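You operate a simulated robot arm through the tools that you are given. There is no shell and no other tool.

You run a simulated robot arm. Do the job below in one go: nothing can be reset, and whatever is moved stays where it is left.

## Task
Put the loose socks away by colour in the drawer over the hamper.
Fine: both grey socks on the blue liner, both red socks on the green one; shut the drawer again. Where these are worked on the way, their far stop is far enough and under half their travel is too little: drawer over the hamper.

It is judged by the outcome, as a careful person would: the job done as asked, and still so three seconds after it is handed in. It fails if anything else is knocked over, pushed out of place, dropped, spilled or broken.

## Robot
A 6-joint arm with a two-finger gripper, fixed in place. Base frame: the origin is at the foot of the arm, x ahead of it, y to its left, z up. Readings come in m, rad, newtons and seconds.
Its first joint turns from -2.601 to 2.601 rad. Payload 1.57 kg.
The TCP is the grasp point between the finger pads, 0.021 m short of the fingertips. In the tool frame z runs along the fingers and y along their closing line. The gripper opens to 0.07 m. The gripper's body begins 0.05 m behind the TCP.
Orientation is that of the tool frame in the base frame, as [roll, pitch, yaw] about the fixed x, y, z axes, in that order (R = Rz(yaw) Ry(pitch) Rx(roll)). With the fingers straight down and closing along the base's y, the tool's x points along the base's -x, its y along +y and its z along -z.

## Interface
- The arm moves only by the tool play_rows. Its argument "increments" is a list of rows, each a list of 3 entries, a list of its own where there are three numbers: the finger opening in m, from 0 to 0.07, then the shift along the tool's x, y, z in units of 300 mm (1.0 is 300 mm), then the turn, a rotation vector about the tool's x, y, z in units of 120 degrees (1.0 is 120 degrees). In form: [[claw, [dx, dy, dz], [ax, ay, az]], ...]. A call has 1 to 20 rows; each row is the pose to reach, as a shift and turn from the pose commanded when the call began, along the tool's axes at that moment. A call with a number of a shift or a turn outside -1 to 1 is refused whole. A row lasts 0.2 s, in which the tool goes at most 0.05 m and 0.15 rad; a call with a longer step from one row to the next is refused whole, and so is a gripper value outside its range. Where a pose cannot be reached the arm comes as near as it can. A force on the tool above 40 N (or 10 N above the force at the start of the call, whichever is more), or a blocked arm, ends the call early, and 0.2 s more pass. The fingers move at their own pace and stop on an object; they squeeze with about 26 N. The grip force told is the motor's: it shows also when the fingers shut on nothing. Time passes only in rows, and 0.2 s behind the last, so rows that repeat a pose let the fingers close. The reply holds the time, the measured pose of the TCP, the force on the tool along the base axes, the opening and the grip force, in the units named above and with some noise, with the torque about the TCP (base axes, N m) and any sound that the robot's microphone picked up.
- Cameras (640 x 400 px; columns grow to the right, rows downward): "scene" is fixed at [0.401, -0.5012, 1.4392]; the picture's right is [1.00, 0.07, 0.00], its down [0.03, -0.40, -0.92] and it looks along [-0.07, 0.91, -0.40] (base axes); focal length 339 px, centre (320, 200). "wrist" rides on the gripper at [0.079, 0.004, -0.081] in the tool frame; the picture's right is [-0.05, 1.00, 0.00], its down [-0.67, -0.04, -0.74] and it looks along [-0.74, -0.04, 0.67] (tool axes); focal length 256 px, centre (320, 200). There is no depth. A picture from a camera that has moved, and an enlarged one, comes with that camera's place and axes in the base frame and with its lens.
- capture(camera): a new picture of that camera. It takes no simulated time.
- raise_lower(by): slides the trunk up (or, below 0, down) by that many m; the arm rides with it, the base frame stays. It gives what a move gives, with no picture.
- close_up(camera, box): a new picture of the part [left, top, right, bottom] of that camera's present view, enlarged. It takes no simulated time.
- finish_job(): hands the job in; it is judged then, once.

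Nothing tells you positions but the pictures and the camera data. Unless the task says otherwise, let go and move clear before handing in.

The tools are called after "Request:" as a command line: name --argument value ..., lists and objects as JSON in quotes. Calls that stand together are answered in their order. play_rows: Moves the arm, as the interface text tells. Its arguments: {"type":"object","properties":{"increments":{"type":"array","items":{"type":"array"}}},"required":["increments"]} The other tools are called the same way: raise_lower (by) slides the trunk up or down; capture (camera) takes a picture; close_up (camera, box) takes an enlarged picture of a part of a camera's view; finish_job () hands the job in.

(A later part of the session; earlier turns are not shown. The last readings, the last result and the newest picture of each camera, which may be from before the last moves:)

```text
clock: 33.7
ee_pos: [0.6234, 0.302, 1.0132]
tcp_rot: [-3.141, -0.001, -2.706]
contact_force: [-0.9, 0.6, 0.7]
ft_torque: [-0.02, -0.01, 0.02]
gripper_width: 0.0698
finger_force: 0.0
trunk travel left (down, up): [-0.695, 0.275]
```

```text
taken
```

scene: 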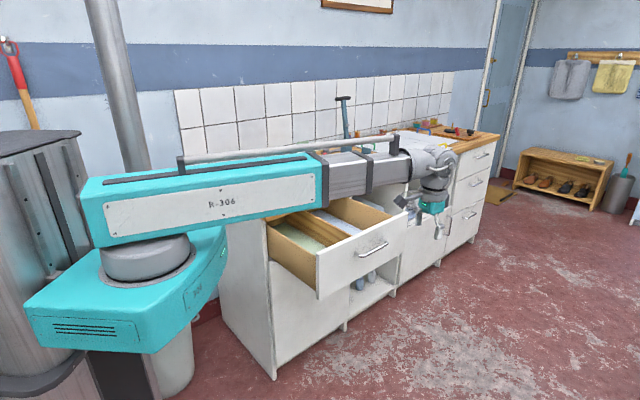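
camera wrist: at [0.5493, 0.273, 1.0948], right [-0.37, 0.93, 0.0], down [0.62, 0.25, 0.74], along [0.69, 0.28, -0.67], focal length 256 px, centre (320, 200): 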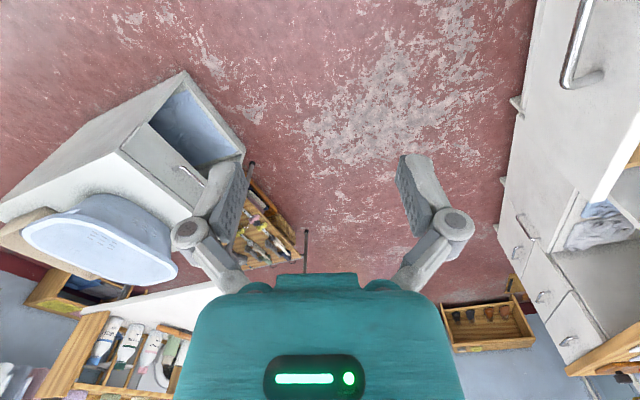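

I'll swing over the open drawer with the camera turned to face the bench, so I can see both the liners and the socks.

Request:
play_rows --increments '[[0.07, [0.001, 0.068, 0], [0, 0, -0.0705]], [0.07, [0.003, 0.136, 0], [0, 0, -0.141]], [0.07, [0.004, 0.204, 0], [0, 0, -0.2115]], [0.07, [0.005, 0.272, 0], [0, 0, -0.282]], [0.07, [0.007, 0.34, 0], [0, 0, -0.3526]], [0.07, [0.008, 0.408, 0], [0, 0, -0.4231]], [0.07, [0.009, 0.476, 0], [0, 0, -0.4936]], [0.07, [0.01, 0.544, 0], [0, 0, -0.5641]], [0.07, [0.012, 0.612, 0], [0, 0, -0.6346]], [0.07, [0.013, 0.68, 0], [0, 0, -0.7051]], [0.07, [0.014, 0.748, 0], [0, 0, -0.7757]], [0.07, [0.016, 0.816, 0], [0, 0, -0.8462]], [0.07, [0.017, 0.8833, 0], [0, 0, -0.9167]]]'

Request:
capture --camera "wrist"

Request:
capture --camera "scene"

```text
clock: 36.5
ee_pos: [0.5068, 0.5392, 1.0142]
tcp_rot: [-3.141, 0.001, -0.782]
contact_force: [-0.2, 0.0, -0.2]
ft_torque: [0.02, 0.0, -0.01]
gripper_width: 0.0699
finger_force: 0.1
out of reach, approached as far as the arm can: row 7
trunk travel left (down, up): [-0.695, 0.275]
```

```text
taken
camera wrist: at [0.5596, 0.4813, 1.0946], right [-0.74, -0.67, 0.0], down [-0.45, 0.49, 0.75], along [-0.5, 0.55, -0.67], focal length 256 px, centre (320, 200)
```

wrist: 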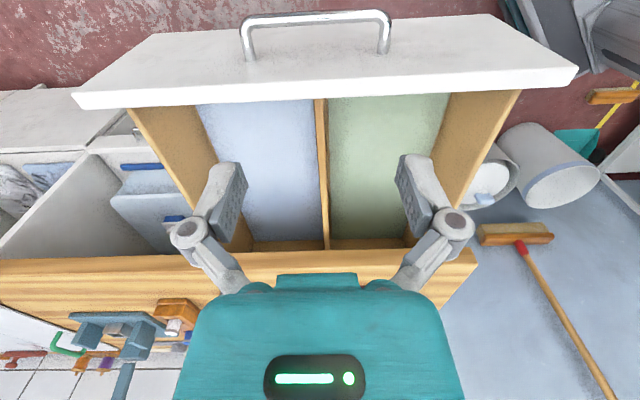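

```text
taken
```

scene: 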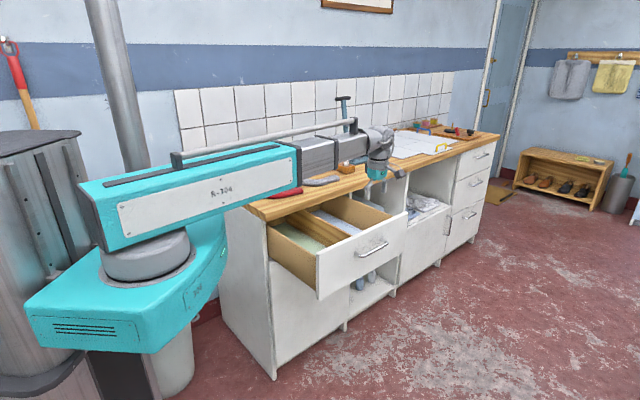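

Request:
close_up --camera "wrist" --box '[120, 60, 540, 320]'

Request:
close_up --camera "scene" --box '[250, 150, 430, 262]'

```text
1.52 times, centred on (330, 190) of wrist
camera zoom: at [0.5596, 0.4813, 1.0946], right [-0.74, -0.67, 0.0], down [-0.45, 0.49, 0.75], along [-0.5, 0.55, -0.67], focal length 390 px, centre (305, 215)
```

zoom: 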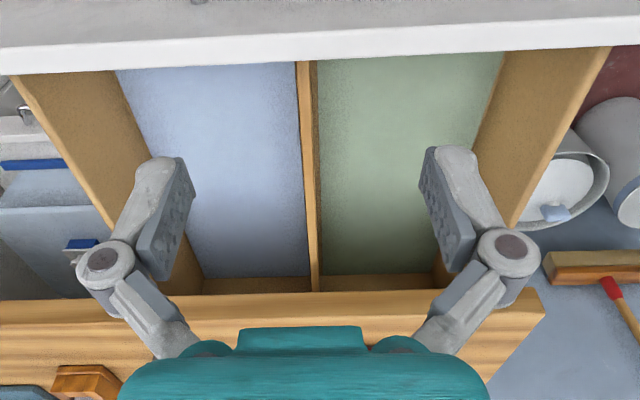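

```text
3.56 times, centred on (340, 206) of scene
camera zoom: at [0.401, -0.5012, 1.4392], right [1.0, 0.07, 0.0], down [0.03, -0.4, -0.92], along [-0.07, 0.91, -0.4], focal length 1205 px, centre (249, 179)
```

zoom: 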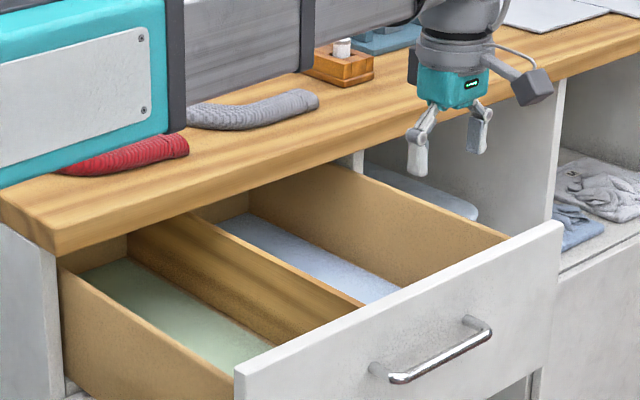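

The liners lie at about z≈0.70: green at u≈0.535–0.73 and blue at u≈0.75–0.94 along the bench direction. I'll raise the trunk and move over the bench front to see all four socks from above.

Request:
raise_lower --by 0.15

Request:
play_rows --increments '[[0.07, [-0.13, 0.02, 0], [0, 0, 0]], [0.07, [-0.26, 0.04, 0], [0, 0, 0]], [0.07, [-0.39, 0.06, 0], [0, 0, 0]], [0.07, [-0.52, 0.08, 0], [0, 0, 0]], [0.07, [-0.65, 0.1, 0], [0, 0, 0]], [0.07, [-0.78, 0.12, 0], [0, 0, 0]], [0.07, [-0.9, 0.133, 0], [0, 0, 0]], [0.07, [-1.0, 0.133, 0], [0, 0, 0]]]'

Request:
capture --camera "wrist"

Request:
capture --camera "scene"

```text
clock: 38.3
ee_pos: [0.5065, 0.54, 1.1647]
tcp_rot: [3.14, 0.002, -0.785]
contact_force: [0.7, -0.1, -0.2]
ft_torque: [-0.01, 0.0, -0.01]
gripper_width: 0.0698
finger_force: 0.1
trunk travel left (down, up): [-0.845, 0.125]
```

```text
clock: 40.1
ee_pos: [0.267, 0.7259, 1.1641]
tcp_rot: [-3.141, 0.0, -0.785]
contact_force: [0.0, 0.3, -0.6]
ft_torque: [-0.02, 0.01, 0.0]
gripper_width: 0.0701
finger_force: 0.1
trunk travel left (down, up): [-0.845, 0.125]
```

```text
taken
camera wrist: at [0.3202, 0.6675, 1.2446], right [-0.74, -0.67, 0.0], down [-0.45, 0.5, 0.75], along [-0.5, 0.55, -0.67], focal length 256 px, centre (320, 200)
```

wrist: 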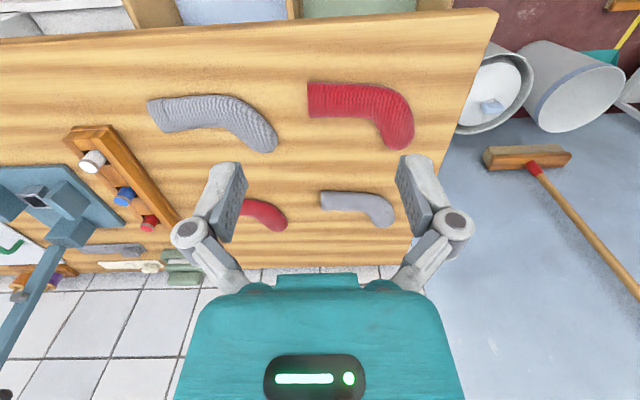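

```text
taken
```

scene: 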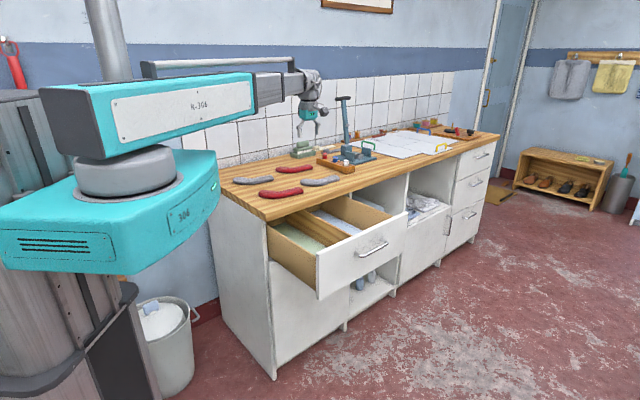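

All four socks are in view. I'll take enlargements to get their outlines and grip directions.

Request:
close_up --camera "wrist" --box '[120, 70, 300, 182]'

Request:
close_up --camera "wrist" --box '[280, 60, 440, 160]'

Request:
close_up --camera "wrist" --box '[230, 160, 430, 285]'

```text
3.56 times, centred on (210, 126) of wrist
camera zoom: at [0.3202, 0.6675, 1.2446], right [-0.74, -0.67, 0.0], down [-0.45, 0.5, 0.75], along [-0.5, 0.55, -0.67], focal length 910 px, centre (711, 463)
```

zoom: 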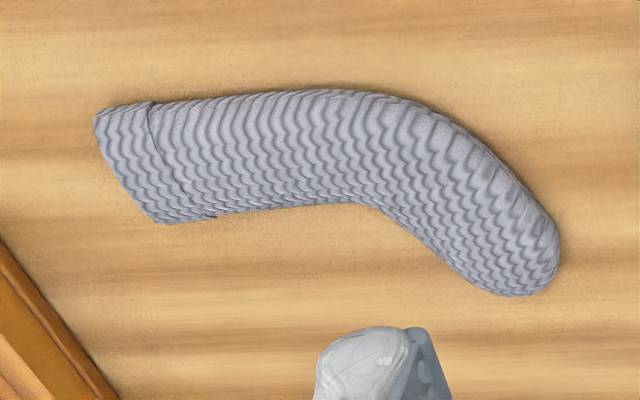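

```text
4.00 times, centred on (360, 110) of wrist
camera zoom: at [0.3202, 0.6675, 1.2446], right [-0.74, -0.67, 0.0], down [-0.45, 0.5, 0.75], along [-0.5, 0.55, -0.67], focal length 1024 px, centre (160, 560)
```

zoom: 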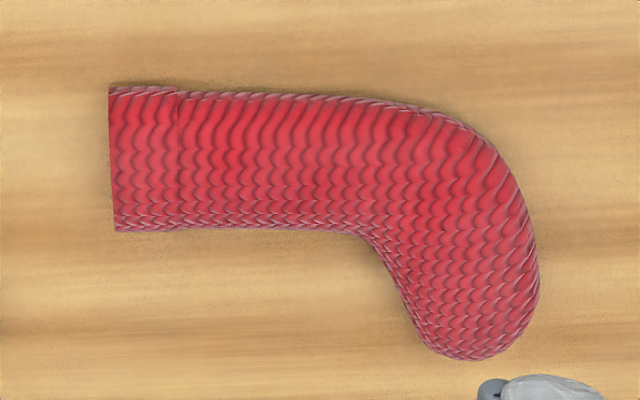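

```text
3.20 times, centred on (330, 222) of wrist
camera zoom: at [0.3202, 0.6675, 1.2446], right [-0.74, -0.67, 0.0], down [-0.45, 0.5, 0.75], along [-0.5, 0.55, -0.67], focal length 819 px, centre (288, 128)
```

zoom: 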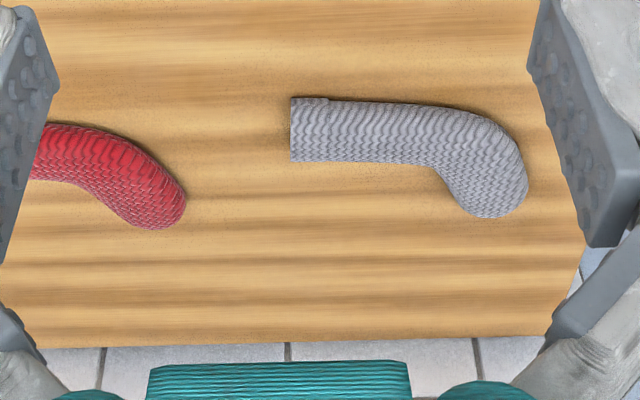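

I have the outlines: each sock is an L of about 0.17 m with a 4.8 cm wide leg, and all four bend the same way. I'll start with the near red one, moving above its leg with the fingers turned to close across it.

Request:
play_rows --increments '[[0.07, [-0.027, 0.015, 0], [0, 0, -0.065]], [0.07, [-0.054, 0.03, 0], [0, 0, -0.13]], [0.07, [-0.082, 0.046, 0], [0, 0, -0.195]], [0.07, [-0.109, 0.061, 0], [0, 0, -0.26]], [0.07, [-0.136, 0.076, 0], [0, 0, -0.325]], [0.07, [-0.163, 0.091, 0], [0, 0, -0.39]], [0.07, [-0.191, 0.106, 0], [0, 0, -0.455]], [0.07, [-0.218, 0.121, 0], [0, 0, -0.52]], [0.07, [-0.245, 0.137, 0], [0, 0, -0.585]], [0.07, [-0.272, 0.152, 0], [0, 0, -0.65]], [0.07, [-0.2997, 0.167, 0], [0, 0, -0.7167]]]'

Request:
capture --camera "wrist"

Request:
capture --camera "scene"

```text
clock: 42.5
ee_pos: [0.166, 0.7515, 1.1638]
tcp_rot: [-3.138, -0.001, 0.716]
contact_force: [0.5, 0.5, 0.1]
ft_torque: [-0.01, 0.0, 0.03]
gripper_width: 0.07
finger_force: 0.1
trunk travel left (down, up): [-0.845, 0.125]
```

```text
taken
camera wrist: at [0.2291, 0.8013, 1.2447], right [0.62, -0.79, 0.0], down [-0.52, -0.41, 0.75], along [-0.59, -0.46, -0.67], focal length 256 px, centre (320, 200)
```

wrist: 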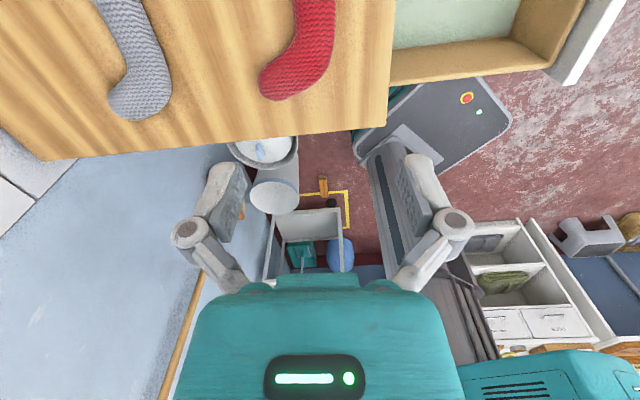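

```text
taken
```

scene: 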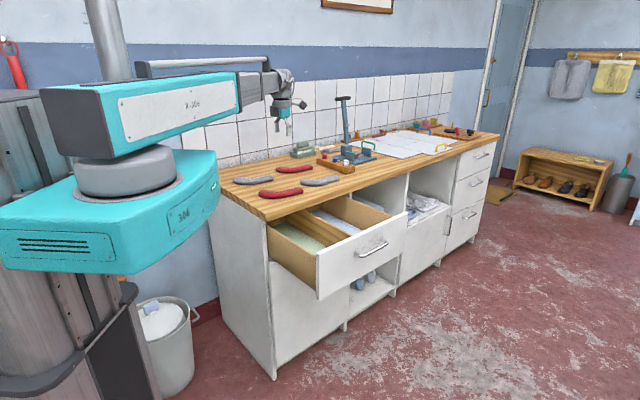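

Request:
raise_lower --by -0.15

Request:
capture --camera "wrist"

Request:
close_up --camera "scene" --box '[220, 120, 340, 220]'

```text
clock: 44.2
ee_pos: [0.1673, 0.7527, 1.0137]
tcp_rot: [-3.14, 0.001, 0.716]
contact_force: [0.6, 0.3, 0.0]
ft_torque: [0.01, -0.01, 0.01]
gripper_width: 0.07
finger_force: 0.1
trunk travel left (down, up): [-0.695, 0.275]
```

```text
taken
camera wrist: at [0.2294, 0.801, 1.0948], right [0.61, -0.79, 0.0], down [-0.53, -0.41, 0.75], along [-0.59, -0.46, -0.67], focal length 256 px, centre (320, 200)
```

wrist: 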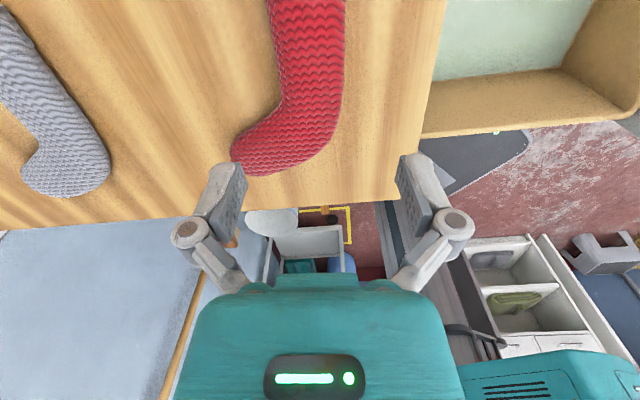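

```text
4.00 times, centred on (280, 170) of scene
camera zoom: at [0.401, -0.5012, 1.4392], right [1.0, 0.07, 0.0], down [0.03, -0.4, -0.92], along [-0.07, 0.91, -0.4], focal length 1356 px, centre (480, 320)
```

zoom: 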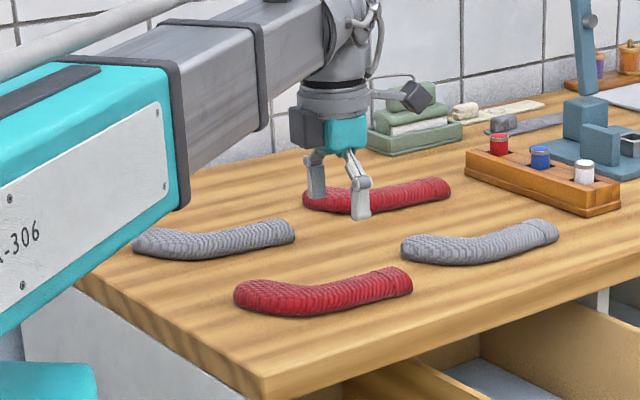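

Request:
close_up --camera "wrist" --box '[200, 0, 440, 200]'

```text
2.00 times, centred on (320, 100) of wrist
camera zoom: at [0.2294, 0.801, 1.0948], right [0.61, -0.79, 0.0], down [-0.53, -0.41, 0.75], along [-0.59, -0.46, -0.67], focal length 512 px, centre (320, 400)
```

zoom: 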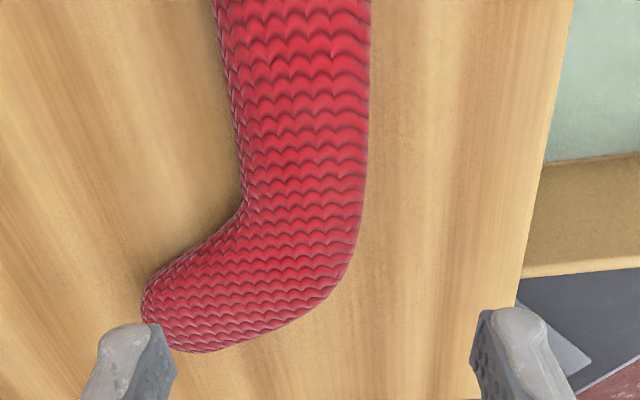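

The leg is 45 mm wide and lines up with the fingers; the TCP is about 6 mm off-centre. I'll correct that and lower to just above the sock.

Request:
play_rows --increments '[[0.07, [0.007, -0.02, 0], [0, 0, 0]]]'

Request:
raise_lower --by -0.055

Request:
capture --camera "wrist"

Request:
close_up --camera "scene" --box '[230, 150, 310, 215]'

```text
clock: 44.6
ee_pos: [0.1638, 0.7584, 1.0133]
tcp_rot: [-3.138, -0.001, 0.716]
contact_force: [0.0, -0.5, 0.0]
ft_torque: [-0.01, 0.03, 0.02]
gripper_width: 0.0701
finger_force: 0.0
trunk travel left (down, up): [-0.695, 0.275]
```

```text
clock: 45.6
ee_pos: [0.1649, 0.7578, 0.9586]
tcp_rot: [-3.14, 0.0, 0.715]
contact_force: [0.6, -0.5, 0.0]
ft_torque: [0.0, -0.02, -0.01]
gripper_width: 0.0701
finger_force: 0.1
trunk travel left (down, up): [-0.64, 0.33]
```

```text
taken
camera wrist: at [0.2269, 0.8067, 1.0398], right [0.61, -0.79, 0.0], down [-0.53, -0.41, 0.75], along [-0.59, -0.46, -0.67], focal length 256 px, centre (320, 200)
```

wrist: 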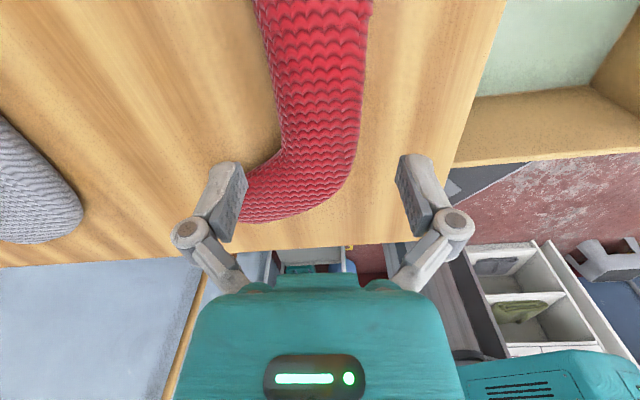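

```text
6.15 times, centred on (270, 182) of scene
camera zoom: at [0.401, -0.5012, 1.4392], right [1.0, 0.07, 0.0], down [0.03, -0.4, -0.92], along [-0.07, 0.91, -0.4], focal length 2086 px, centre (628, 308)
```

zoom: 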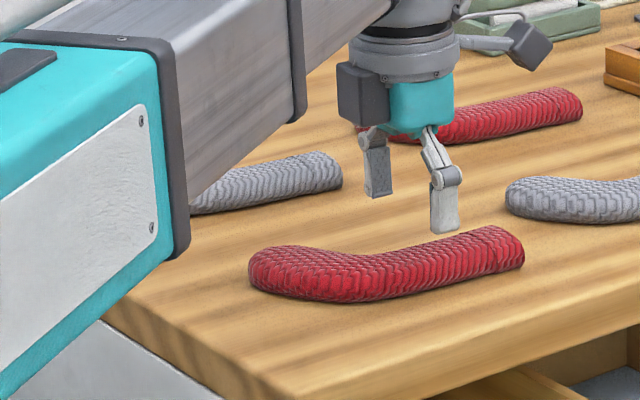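

The worktop is at z≈0.900. I'll lower until the fingertips are about 5 mm above it, straddling the sock.

Request:
raise_lower --by -0.033

Request:
capture --camera "wrist"

Request:
close_up --camera "scene" --box '[230, 150, 310, 215]'

```text
clock: 46.4
ee_pos: [0.1643, 0.758, 0.9261]
tcp_rot: [-3.14, 0.0, 0.716]
contact_force: [-0.5, -0.1, -0.4]
ft_torque: [-0.03, 0.0, -0.03]
gripper_width: 0.0699
finger_force: 0.0
trunk travel left (down, up): [-0.607, 0.363]
```

```text
taken
camera wrist: at [0.2269, 0.8067, 1.0068], right [0.61, -0.79, 0.0], down [-0.53, -0.41, 0.75], along [-0.59, -0.46, -0.67], focal length 256 px, centre (320, 200)
```

wrist: 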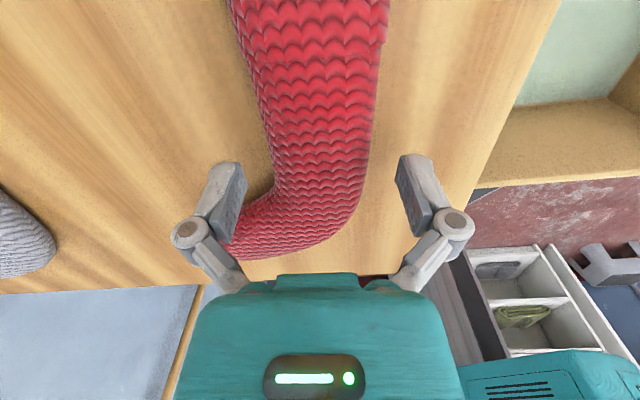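

```text
6.15 times, centred on (270, 182) of scene
camera zoom: at [0.401, -0.5012, 1.4392], right [1.0, 0.07, 0.0], down [0.03, -0.4, -0.92], along [-0.07, 0.91, -0.4], focal length 2086 px, centre (628, 308)
```

zoom: 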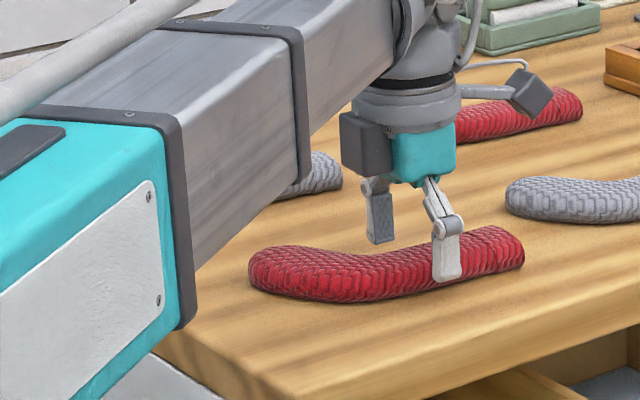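

Request:
play_rows --increments '[[0.03, [0, 0, 0], [0, 0, 0]], [0.03, [0, 0, 0], [0, 0, 0]], [0.03, [0, 0, 0], [0, 0, 0]], [0.03, [0, 0, 0], [0, 0, 0]]]'

Request:
close_up --camera "scene" --box '[230, 150, 310, 215]'

```text
clock: 47.4
ee_pos: [0.1642, 0.7571, 0.926]
tcp_rot: [-3.14, -0.001, 0.714]
contact_force: [2.0, -0.2, 7.3]
ft_torque: [0.1, -0.02, 0.14]
gripper_width: 0.0441
finger_force: 26.5
trunk travel left (down, up): [-0.607, 0.363]
```

```text
6.15 times, centred on (270, 182) of scene
camera zoom: at [0.401, -0.5012, 1.4392], right [1.0, 0.07, 0.0], down [0.03, -0.4, -0.92], along [-0.07, 0.91, -0.4], focal length 2086 px, centre (628, 308)
```

zoom: 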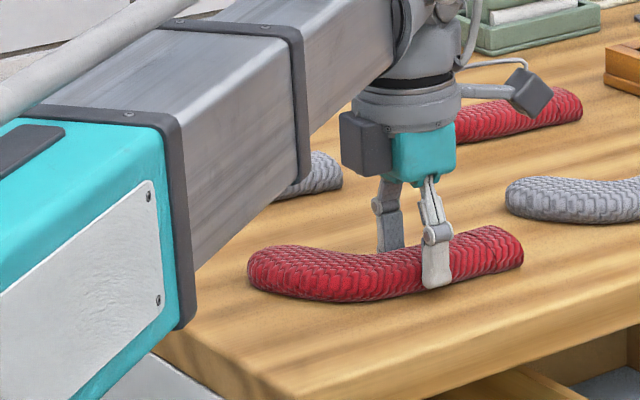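

The sock is held at 44 mm with good force. Lifting a little to check that it comes along.

Request:
raise_lower --by 0.08

Request:
capture --camera "wrist"

Request:
close_up --camera "scene" --box '[220, 120, 340, 215]'

```text
clock: 48.5
ee_pos: [0.1644, 0.7574, 1.0069]
tcp_rot: [-3.14, -0.001, 0.715]
contact_force: [-0.6, 0.6, 0.1]
ft_torque: [-0.02, -0.03, 0.02]
gripper_width: 0.0442
finger_force: 25.9
trunk travel left (down, up): [-0.687, 0.283]
```

```text
taken
camera wrist: at [0.227, 0.807, 1.0866], right [0.61, -0.79, 0.0], down [-0.53, -0.41, 0.75], along [-0.59, -0.46, -0.67], focal length 256 px, centre (320, 200)
```

wrist: 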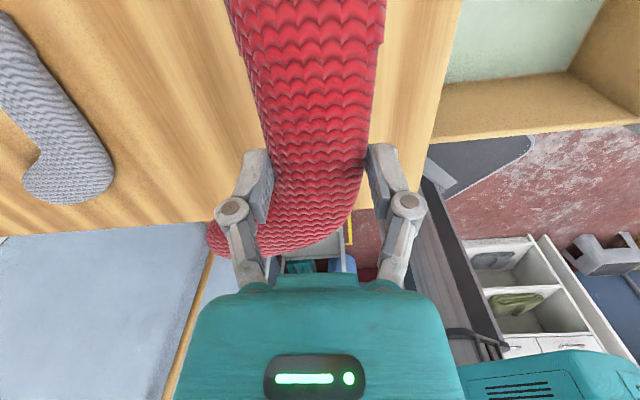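

```text
4.21 times, centred on (280, 168) of scene
camera zoom: at [0.401, -0.5012, 1.4392], right [1.0, 0.07, 0.0], down [0.03, -0.4, -0.92], along [-0.07, 0.91, -0.4], focal length 1427 px, centre (488, 337)
```

zoom: 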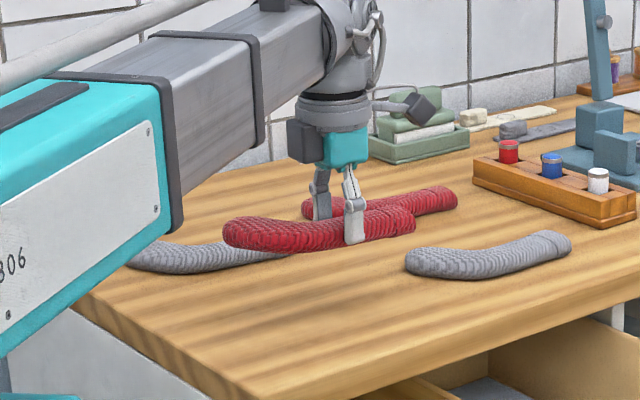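

The sock hangs level in the grip. I'll carry it over the green compartment while turning it so that its leg runs front to back.

Request:
play_rows --increments '[[0.03, [-0.0177, 0.0498, 0], [0, 0, 0.0655]], [0.03, [-0.0355, 0.0996, 0], [0, 0, 0.131]], [0.03, [-0.0532, 0.1495, 0], [0, 0, 0.1966]], [0.03, [-0.0709, 0.1993, 0], [0, 0, 0.2621]], [0.03, [-0.0886, 0.2491, 0], [0, 0, 0.3276]], [0.03, [-0.1064, 0.2989, 0], [0, 0, 0.3932]], [0.03, [-0.1241, 0.3487, 0], [0, 0, 0.4587]], [0.03, [-0.1418, 0.3985, 0], [0, 0, 0.5242]], [0.03, [-0.1595, 0.4484, 0], [0, 0, 0.5898]], [0.03, [-0.1773, 0.4982, 0], [0, 0, 0.6553]], [0.03, [-0.195, 0.548, 0], [0, 0, 0.7208]]]'

Request:
capture --camera "wrist"

Request:
capture --camera "scene"

```text
clock: 51.0
ee_pos: [0.2277, 0.5959, 1.0062]
tcp_rot: [-3.141, 0.001, -0.797]
contact_force: [-0.3, 0.2, -0.3]
ft_torque: [0.01, -0.02, -0.03]
gripper_width: 0.0439
finger_force: 26.0
trunk travel left (down, up): [-0.687, 0.283]
```

```text
taken
camera wrist: at [0.2798, 0.5369, 1.0867], right [-0.75, -0.66, 0.0], down [-0.44, 0.5, 0.75], along [-0.49, 0.56, -0.67], focal length 256 px, centre (320, 200)
```

wrist: 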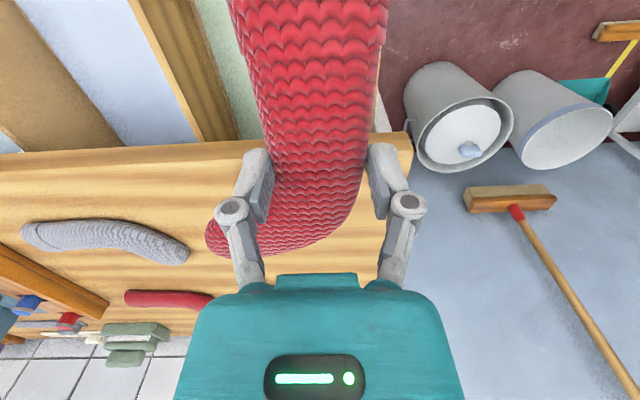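

```text
taken
```

scene: 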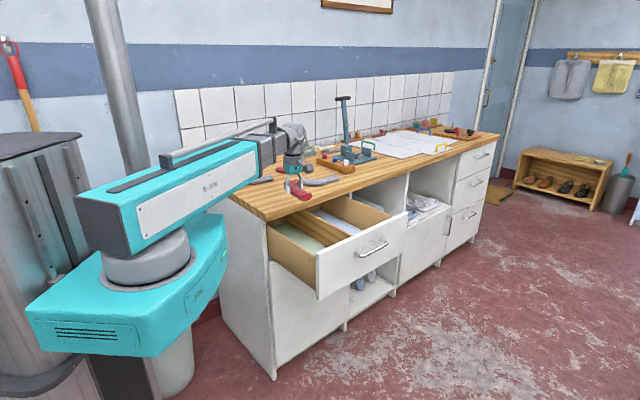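

The toe would come down on the counter edge from here, so I'll first shift outward 4 cm and then lower into the drawer in stages, checking clearances.

Request:
play_rows --increments '[[0.03, [0.067, 0, 0], [0, 0, 0]], [0.03, [0.1333, 0, 0], [0, 0, 0]]]'

Request:
raise_lower --by -0.09

Request:
capture --camera "wrist"

Request:
close_up --camera "scene" --box '[220, 130, 400, 290]'

```text
clock: 51.5
ee_pos: [0.2549, 0.5663, 1.0067]
tcp_rot: [-3.14, 0.003, -0.795]
contact_force: [0.4, -1.0, 0.7]
ft_torque: [-0.02, -0.02, -0.04]
gripper_width: 0.0441
finger_force: 26.3
trunk travel left (down, up): [-0.687, 0.283]
```

```text
clock: 52.8
ee_pos: [0.2549, 0.5655, 0.9167]
tcp_rot: [3.141, 0.001, -0.793]
contact_force: [0.2, -0.9, 0.6]
ft_torque: [-0.02, -0.03, 0.01]
gripper_width: 0.0439
finger_force: 26.2
trunk travel left (down, up): [-0.597, 0.373]
```

```text
taken
camera wrist: at [0.3082, 0.5069, 0.9967], right [-0.75, -0.66, 0.0], down [-0.44, 0.5, 0.75], along [-0.49, 0.56, -0.67], focal length 256 px, centre (320, 200)
```

wrist: 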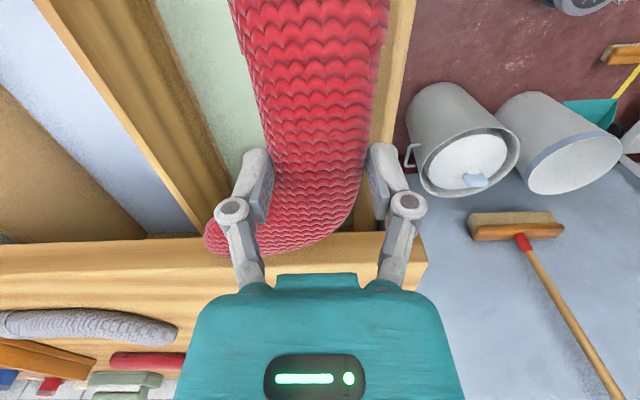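

```text
2.50 times, centred on (310, 210) of scene
camera zoom: at [0.401, -0.5012, 1.4392], right [1.0, 0.07, 0.0], down [0.03, -0.4, -0.92], along [-0.07, 0.91, -0.4], focal length 847 px, centre (345, 175)
```

zoom: 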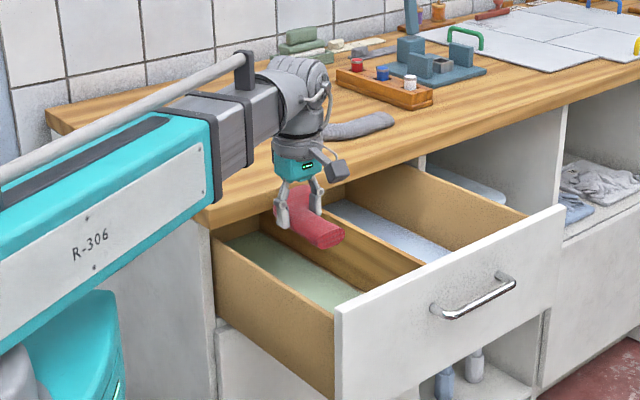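

Clearances look right: the green compartment runs from u≈0.538 to 0.725. I'll nudge 1 cm away from the side wall and lower the sock inside.

Request:
play_rows --increments '[[0.03, [0, -0.0333, 0], [0, 0, 0]]]'

Request:
raise_lower --by -0.11

Request:
capture --camera "wrist"

Request:
close_up --camera "scene" --box '[220, 150, 400, 290]'

```text
clock: 53.2
ee_pos: [0.2617, 0.5747, 0.9161]
tcp_rot: [3.141, 0.002, -0.796]
contact_force: [-0.6, 0.0, -0.2]
ft_torque: [0.02, 0.02, -0.03]
gripper_width: 0.0442
finger_force: 25.7
trunk travel left (down, up): [-0.597, 0.373]
```

```text
clock: 54.6
ee_pos: [0.2627, 0.573, 0.8068]
tcp_rot: [-3.141, 0.002, -0.795]
contact_force: [0.4, -0.6, -0.1]
ft_torque: [-0.02, -0.04, -0.01]
gripper_width: 0.044
finger_force: 25.8
trunk travel left (down, up): [-0.487, 0.483]
```

```text
taken
camera wrist: at [0.3152, 0.5138, 0.8867], right [-0.75, -0.66, 0.0], down [-0.44, 0.5, 0.75], along [-0.49, 0.56, -0.67], focal length 256 px, centre (320, 200)
```

wrist: 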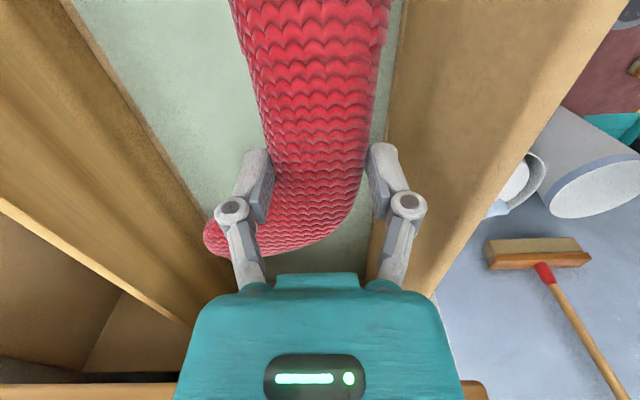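

```text
2.86 times, centred on (310, 220) of scene
camera zoom: at [0.401, -0.5012, 1.4392], right [1.0, 0.07, 0.0], down [0.03, -0.4, -0.92], along [-0.07, 0.91, -0.4], focal length 968 px, centre (349, 143)
```

zoom: 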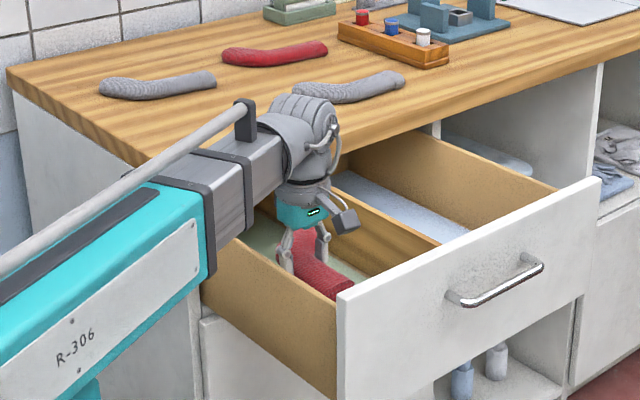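

Request:
raise_lower --by -0.068

Request:
play_rows --increments '[[0.03, [-0.05, 0, 0], [0, 0, 0]], [0.03, [-0.1, 0, 0], [0, 0, 0]], [0.03, [-0.1333, 0, 0], [0, 0, 0]]]'

Request:
capture --camera "wrist"

Request:
close_up --camera "scene" --box '[220, 150, 400, 290]'

```text
clock: 55.7
ee_pos: [0.2617, 0.5726, 0.7386]
tcp_rot: [-3.141, 0.002, -0.793]
contact_force: [0.0, 0.7, 0.3]
ft_torque: [-0.05, -0.02, 0.0]
gripper_width: 0.044
finger_force: 26.0
trunk travel left (down, up): [-0.419, 0.551]
```

```text
clock: 56.5
ee_pos: [0.2343, 0.6022, 0.7382]
tcp_rot: [-3.141, 0.0, -0.794]
contact_force: [0.3, -0.8, -0.5]
ft_torque: [0.0, -0.01, -0.01]
gripper_width: 0.044
finger_force: 25.2
trunk travel left (down, up): [-0.419, 0.551]
```

```text
taken
camera wrist: at [0.2867, 0.5424, 0.8187], right [-0.75, -0.66, 0.0], down [-0.44, 0.5, 0.75], along [-0.49, 0.56, -0.67], focal length 256 px, centre (320, 200)
```

wrist: 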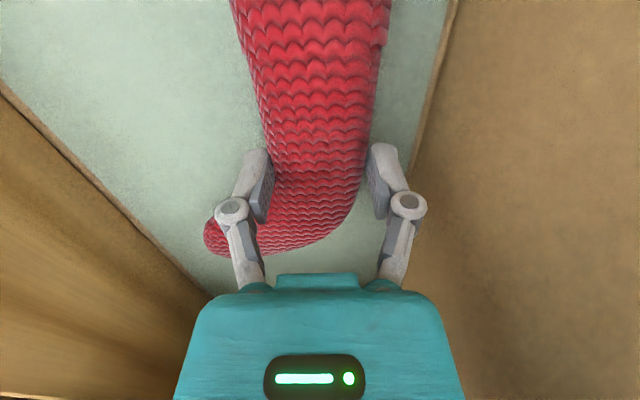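

```text
2.86 times, centred on (310, 220) of scene
camera zoom: at [0.401, -0.5012, 1.4392], right [1.0, 0.07, 0.0], down [0.03, -0.4, -0.92], along [-0.07, 0.91, -0.4], focal length 968 px, centre (349, 143)
```

zoom: 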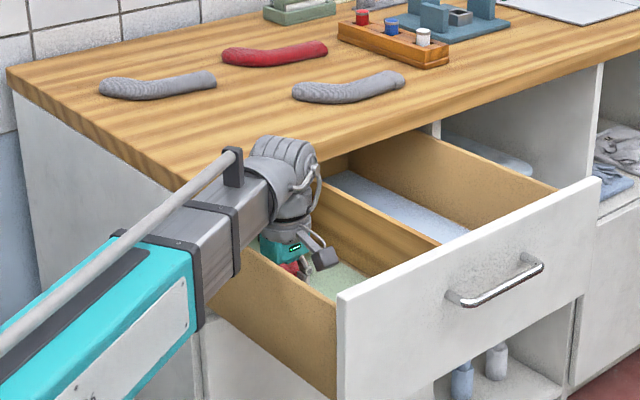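

The sock is over the green liner, about 1 cm above it. Lowering 6 mm more and opening just enough to release.

Request:
raise_lower --by -0.006

Request:
play_rows --increments '[[0.05, [0, 0, 0], [0, 0, 0]], [0.058, [0, 0, 0], [0, 0, 0]], [0.058, [0, 0, 0], [0, 0, 0]], [0.058, [0, 0, 0], [0, 0, 0]]]'

Request:
raise_lower --by 0.04

Request:
capture --camera "wrist"

```text
clock: 57.0
ee_pos: [0.2341, 0.6018, 0.7315]
tcp_rot: [-3.141, 0.003, -0.794]
contact_force: [-0.2, -0.1, -0.1]
ft_torque: [-0.01, 0.01, -0.04]
gripper_width: 0.0437
finger_force: 26.3
trunk travel left (down, up): [-0.413, 0.557]
```

```text
clock: 58.0
ee_pos: [0.2342, 0.6019, 0.7318]
tcp_rot: [3.141, 0.002, -0.794]
contact_force: [-0.5, -0.1, 0.3]
ft_torque: [-0.01, 0.02, 0.02]
gripper_width: 0.0583
finger_force: 0.1
trunk travel left (down, up): [-0.413, 0.557]
```

```text
clock: 58.9
ee_pos: [0.2352, 0.6013, 0.7727]
tcp_rot: [-3.14, 0.003, -0.793]
contact_force: [0.4, -0.1, -0.8]
ft_torque: [-0.04, -0.01, -0.01]
gripper_width: 0.0578
finger_force: 0.0
trunk travel left (down, up): [-0.453, 0.517]
```

```text
taken
camera wrist: at [0.2868, 0.5423, 0.8527], right [-0.75, -0.66, 0.0], down [-0.44, 0.5, 0.75], along [-0.49, 0.56, -0.67], focal length 256 px, centre (320, 200)
```

wrist: 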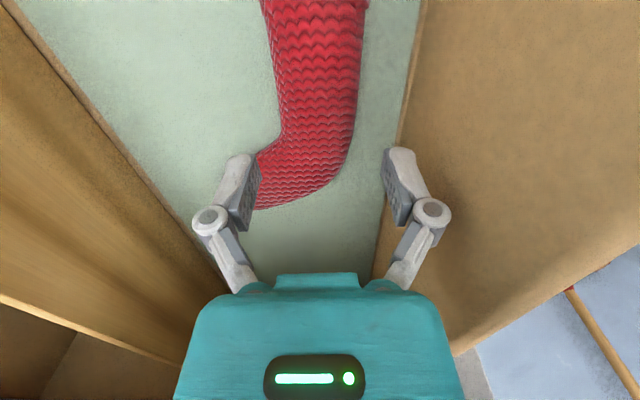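

The first red sock lies on the green liner. I'll back out, raise clear and head for the near grey sock.

Request:
play_rows --increments '[[0.06, [0.06, 0, 0], [0, 0, 0]], [0.06, [0.12, 0, 0], [0, 0, 0]]]'

Request:
raise_lower --by 0.28

Request:
capture --camera "wrist"

Request:
close_up --camera "scene" --box '[240, 150, 420, 290]'

```text
clock: 59.5
ee_pos: [0.2598, 0.5765, 0.7722]
tcp_rot: [3.14, 0.003, -0.794]
contact_force: [0.3, -0.1, 0.0]
ft_torque: [-0.03, -0.02, -0.02]
gripper_width: 0.0601
finger_force: 0.0
trunk travel left (down, up): [-0.453, 0.517]
```

```text
clock: 62.3
ee_pos: [0.2592, 0.5759, 1.052]
tcp_rot: [3.141, 0.002, -0.795]
contact_force: [0.2, 0.2, 0.0]
ft_torque: [0.0, 0.04, 0.04]
gripper_width: 0.06
finger_force: 0.0
trunk travel left (down, up): [-0.733, 0.237]
```

```text
taken
camera wrist: at [0.3121, 0.5164, 1.1326], right [-0.75, -0.66, 0.0], down [-0.44, 0.5, 0.75], along [-0.49, 0.56, -0.67], focal length 256 px, centre (320, 200)
```

wrist: 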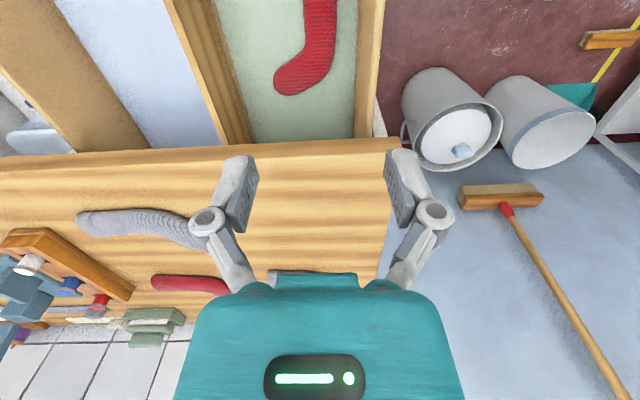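

```text
2.86 times, centred on (330, 220) of scene
camera zoom: at [0.401, -0.5012, 1.4392], right [1.0, 0.07, 0.0], down [0.03, -0.4, -0.92], along [-0.07, 0.91, -0.4], focal length 968 px, centre (291, 143)
```

zoom: 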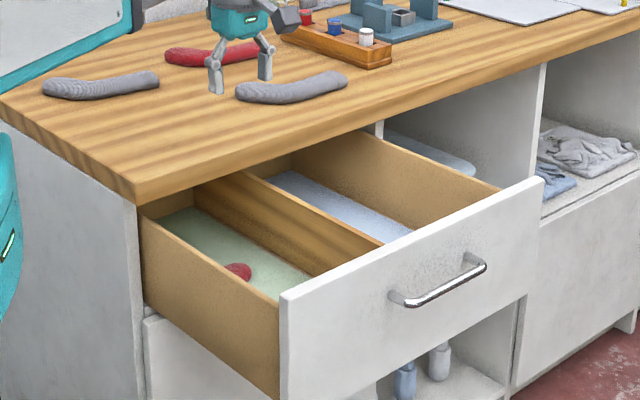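

Request:
play_rows --increments '[[0.07, [-0.0615, -0.0828, 0], [0, 0, -0.0686]], [0.07, [-0.123, -0.1655, 0], [0, 0, -0.1371]], [0.07, [-0.1844, -0.2483, 0], [0, 0, -0.2057]], [0.07, [-0.2459, -0.331, 0], [0, 0, -0.2743]], [0.07, [-0.3074, -0.4138, 0], [0, 0, -0.3429]], [0.07, [-0.3689, -0.4965, 0], [0, 0, -0.4114]], [0.07, [-0.4304, -0.5793, 0], [0, 0, -0.48]], [0.07, [-0.4919, -0.662, 0], [0, 0, -0.5486]], [0.07, [-0.5533, -0.7448, 0], [0, 0, -0.6171]], [0.07, [-0.6148, -0.8275, 0], [0, 0, -0.6857]], [0.07, [-0.6763, -0.9103, 0], [0, 0, -0.7543]]]'

Request:
capture --camera "wrist"

Request:
close_up --camera "wrist" --box '[200, 0, 440, 200]'

Request:
capture --camera "scene"

```text
clock: 64.7
ee_pos: [0.3126, 0.9131, 1.0508]
tcp_rot: [-3.14, 0.0, 0.789]
contact_force: [-0.1, -0.1, -0.1]
ft_torque: [0.0, -0.02, -0.03]
gripper_width: 0.07
finger_force: 0.1
trunk travel left (down, up): [-0.733, 0.237]
```

```text
taken
camera wrist: at [0.371, 0.9663, 1.1325], right [0.67, -0.74, 0.0], down [-0.49, -0.45, 0.75], along [-0.55, -0.5, -0.67], focal length 256 px, centre (320, 200)
```

wrist: 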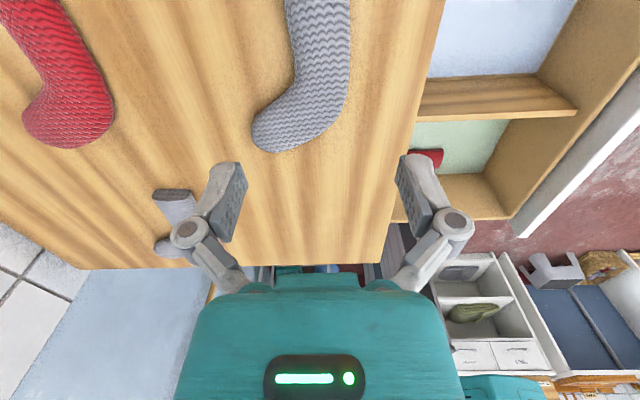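

```text
2.00 times, centred on (320, 100) of wrist
camera zoom: at [0.371, 0.9663, 1.1325], right [0.67, -0.74, 0.0], down [-0.49, -0.45, 0.75], along [-0.55, -0.5, -0.67], focal length 512 px, centre (320, 400)
```

zoom: 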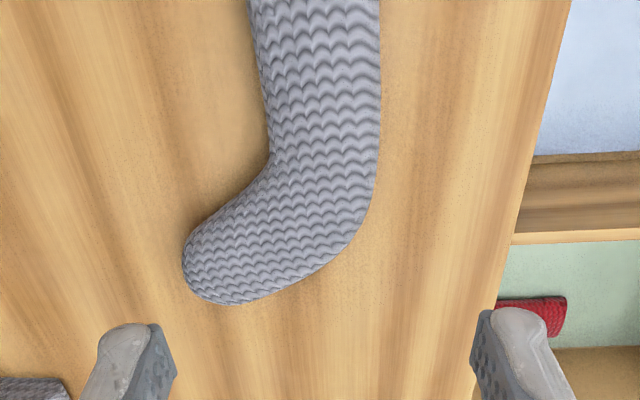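

```text
taken
```

scene: 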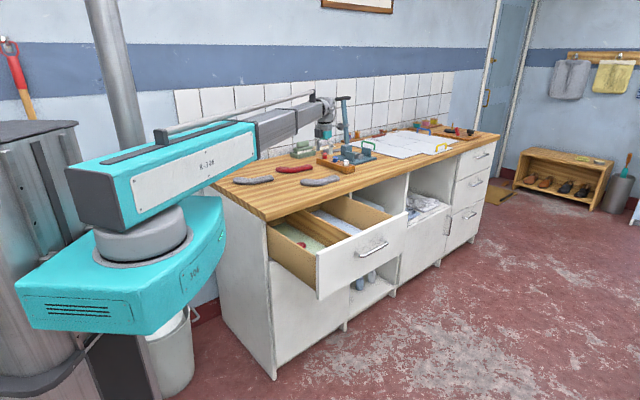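

The grey leg is centred within 2 mm. I'll make a tiny correction and lower.

Request:
play_rows --increments '[[0.07, [0, 0.006, 0], [0, 0, -0.021]]]'

Request:
raise_lower --by -0.09

Request:
capture --camera "wrist"

Request:
close_up --camera "scene" --box '[270, 110, 390, 210]'

```text
clock: 65.1
ee_pos: [0.3132, 0.9099, 1.0516]
tcp_rot: [-3.14, 0.0, 0.831]
contact_force: [0.3, 0.8, 0.3]
ft_torque: [0.03, 0.02, 0.05]
gripper_width: 0.07
finger_force: 0.0
trunk travel left (down, up): [-0.733, 0.237]
```

```text
clock: 66.3
ee_pos: [0.3136, 0.9109, 0.9625]
tcp_rot: [-3.139, -0.001, 0.831]
contact_force: [0.2, 0.1, -0.1]
ft_torque: [0.01, 0.01, 0.0]
gripper_width: 0.07
finger_force: 0.1
trunk travel left (down, up): [-0.643, 0.327]
```

```text
taken
camera wrist: at [0.3699, 0.9661, 1.0428], right [0.7, -0.71, 0.0], down [-0.48, -0.47, 0.74], along [-0.53, -0.52, -0.67], focal length 256 px, centre (320, 200)
```

wrist: 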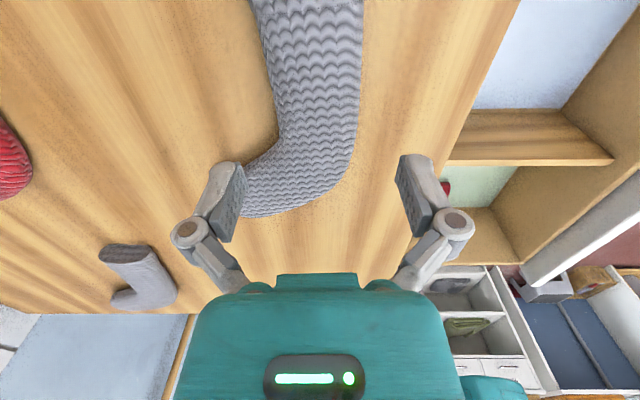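

```text
4.00 times, centred on (330, 160) of scene
camera zoom: at [0.401, -0.5012, 1.4392], right [1.0, 0.07, 0.0], down [0.03, -0.4, -0.92], along [-0.07, 0.91, -0.4], focal length 1356 px, centre (280, 360)
```

zoom: 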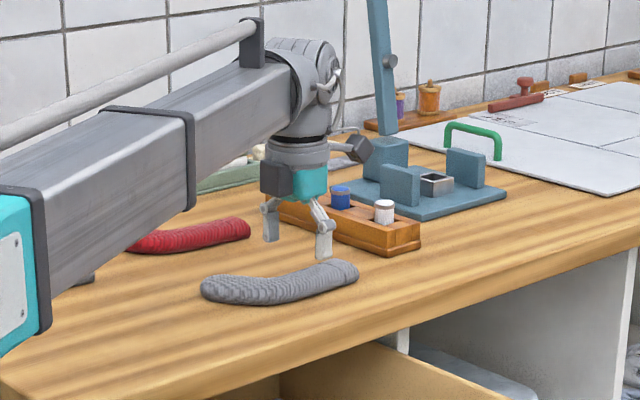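

Request:
raise_lower --by -0.0365

Request:
play_rows --increments '[[0.03, [0, 0, 0], [0, 0, 0]], [0.03, [0, 0, 0], [0, 0, 0]], [0.03, [0, 0, 0], [0, 0, 0]], [0.03, [0, 0, 0], [0, 0, 0]]]'

Request:
raise_lower --by 0.1

Request:
capture --camera "wrist"

Request:
close_up --camera "scene" --box '[270, 110, 390, 210]'

```text
clock: 67.2
ee_pos: [0.3143, 0.9103, 0.9255]
tcp_rot: [-3.139, -0.002, 0.829]
contact_force: [0.7, -0.3, 0.7]
ft_torque: [0.02, 0.01, 0.02]
gripper_width: 0.07
finger_force: 0.1
trunk travel left (down, up): [-0.607, 0.363]
```

```text
clock: 68.2
ee_pos: [0.3125, 0.9106, 0.9258]
tcp_rot: [-3.141, 0.001, 0.829]
contact_force: [0.7, -0.4, 6.8]
ft_torque: [-0.01, -0.02, 0.15]
gripper_width: 0.0444
finger_force: 25.8
trunk travel left (down, up): [-0.607, 0.363]
```

```text
clock: 69.5
ee_pos: [0.3136, 0.91, 1.0253]
tcp_rot: [-3.139, 0.0, 0.828]
contact_force: [0.3, 0.2, -0.2]
ft_torque: [0.0, -0.03, 0.0]
gripper_width: 0.0441
finger_force: 25.7
trunk travel left (down, up): [-0.707, 0.263]
```

```text
taken
camera wrist: at [0.3699, 0.9664, 1.1061], right [0.7, -0.71, 0.0], down [-0.48, -0.47, 0.75], along [-0.53, -0.52, -0.67], focal length 256 px, centre (320, 200)
```

wrist: 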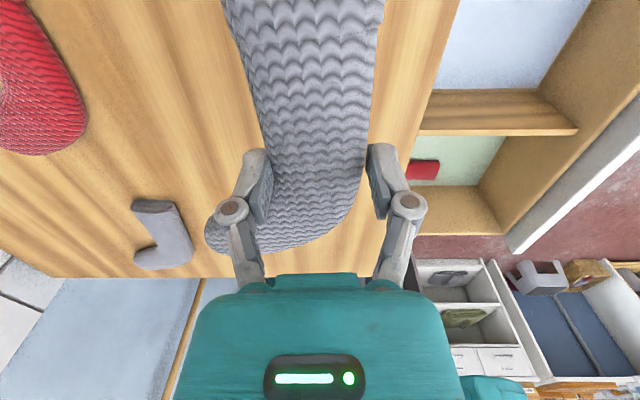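

```text
4.00 times, centred on (330, 160) of scene
camera zoom: at [0.401, -0.5012, 1.4392], right [1.0, 0.07, 0.0], down [0.03, -0.4, -0.92], along [-0.07, 0.91, -0.4], focal length 1356 px, centre (280, 360)
```

zoom: 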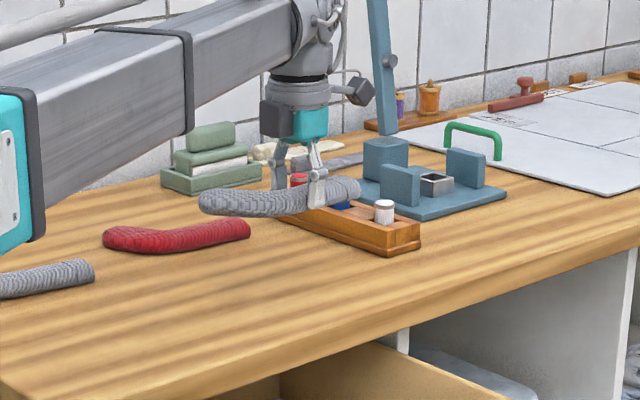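

The near grey sock is lifted level. Carrying it to the blue compartment with the same turn.

Request:
play_rows --increments '[[0.03, [-0.0243, 0.0607, 0], [0, 0, 0.0705]], [0.03, [-0.0485, 0.1215, 0], [0, 0, 0.1409]], [0.03, [-0.0728, 0.1822, 0], [0, 0, 0.2114]], [0.03, [-0.0971, 0.2429, 0], [0, 0, 0.2818]], [0.03, [-0.1214, 0.3036, 0], [0, 0, 0.3523]], [0.03, [-0.1456, 0.3644, 0], [0, 0, 0.4227]], [0.03, [-0.1699, 0.4251, 0], [0, 0, 0.4932]], [0.03, [-0.1942, 0.4858, 0], [0, 0, 0.5636]], [0.03, [-0.2185, 0.5465, 0], [0, 0, 0.6341]], [0.03, [-0.2427, 0.6073, 0], [0, 0, 0.7045]], [0.03, [-0.267, 0.668, 0], [0, 0, 0.775]]]'

Request:
raise_lower --by -0.1

Request:
capture --camera "wrist"

Request:
close_up --camera "scene" --box '[240, 130, 420, 290]'

```text
clock: 71.9
ee_pos: [0.4083, 0.7158, 1.0255]
tcp_rot: [3.14, 0.002, -0.797]
contact_force: [0.6, 0.2, 0.2]
ft_torque: [0.04, -0.03, 0.01]
gripper_width: 0.0442
finger_force: 26.1
trunk travel left (down, up): [-0.707, 0.263]
```

```text
clock: 73.2
ee_pos: [0.4078, 0.7161, 0.924]
tcp_rot: [3.14, 0.002, -0.794]
contact_force: [0.6, -0.9, -0.3]
ft_torque: [-0.01, 0.01, -0.01]
gripper_width: 0.0438
finger_force: 25.9
trunk travel left (down, up): [-0.607, 0.363]
```

```text
taken
camera wrist: at [0.4605, 0.6559, 1.0062], right [-0.75, -0.66, 0.0], down [-0.44, 0.5, 0.75], along [-0.49, 0.56, -0.67], focal length 256 px, centre (320, 200)
```

wrist: 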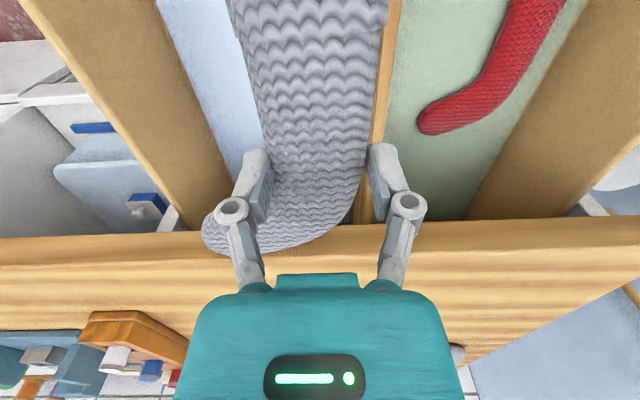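

```text
2.50 times, centred on (330, 210) of scene
camera zoom: at [0.401, -0.5012, 1.4392], right [1.0, 0.07, 0.0], down [0.03, -0.4, -0.92], along [-0.07, 0.91, -0.4], focal length 847 px, centre (295, 175)
```

zoom: 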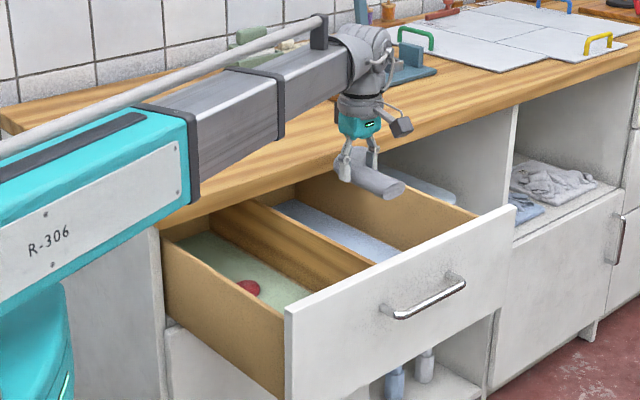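

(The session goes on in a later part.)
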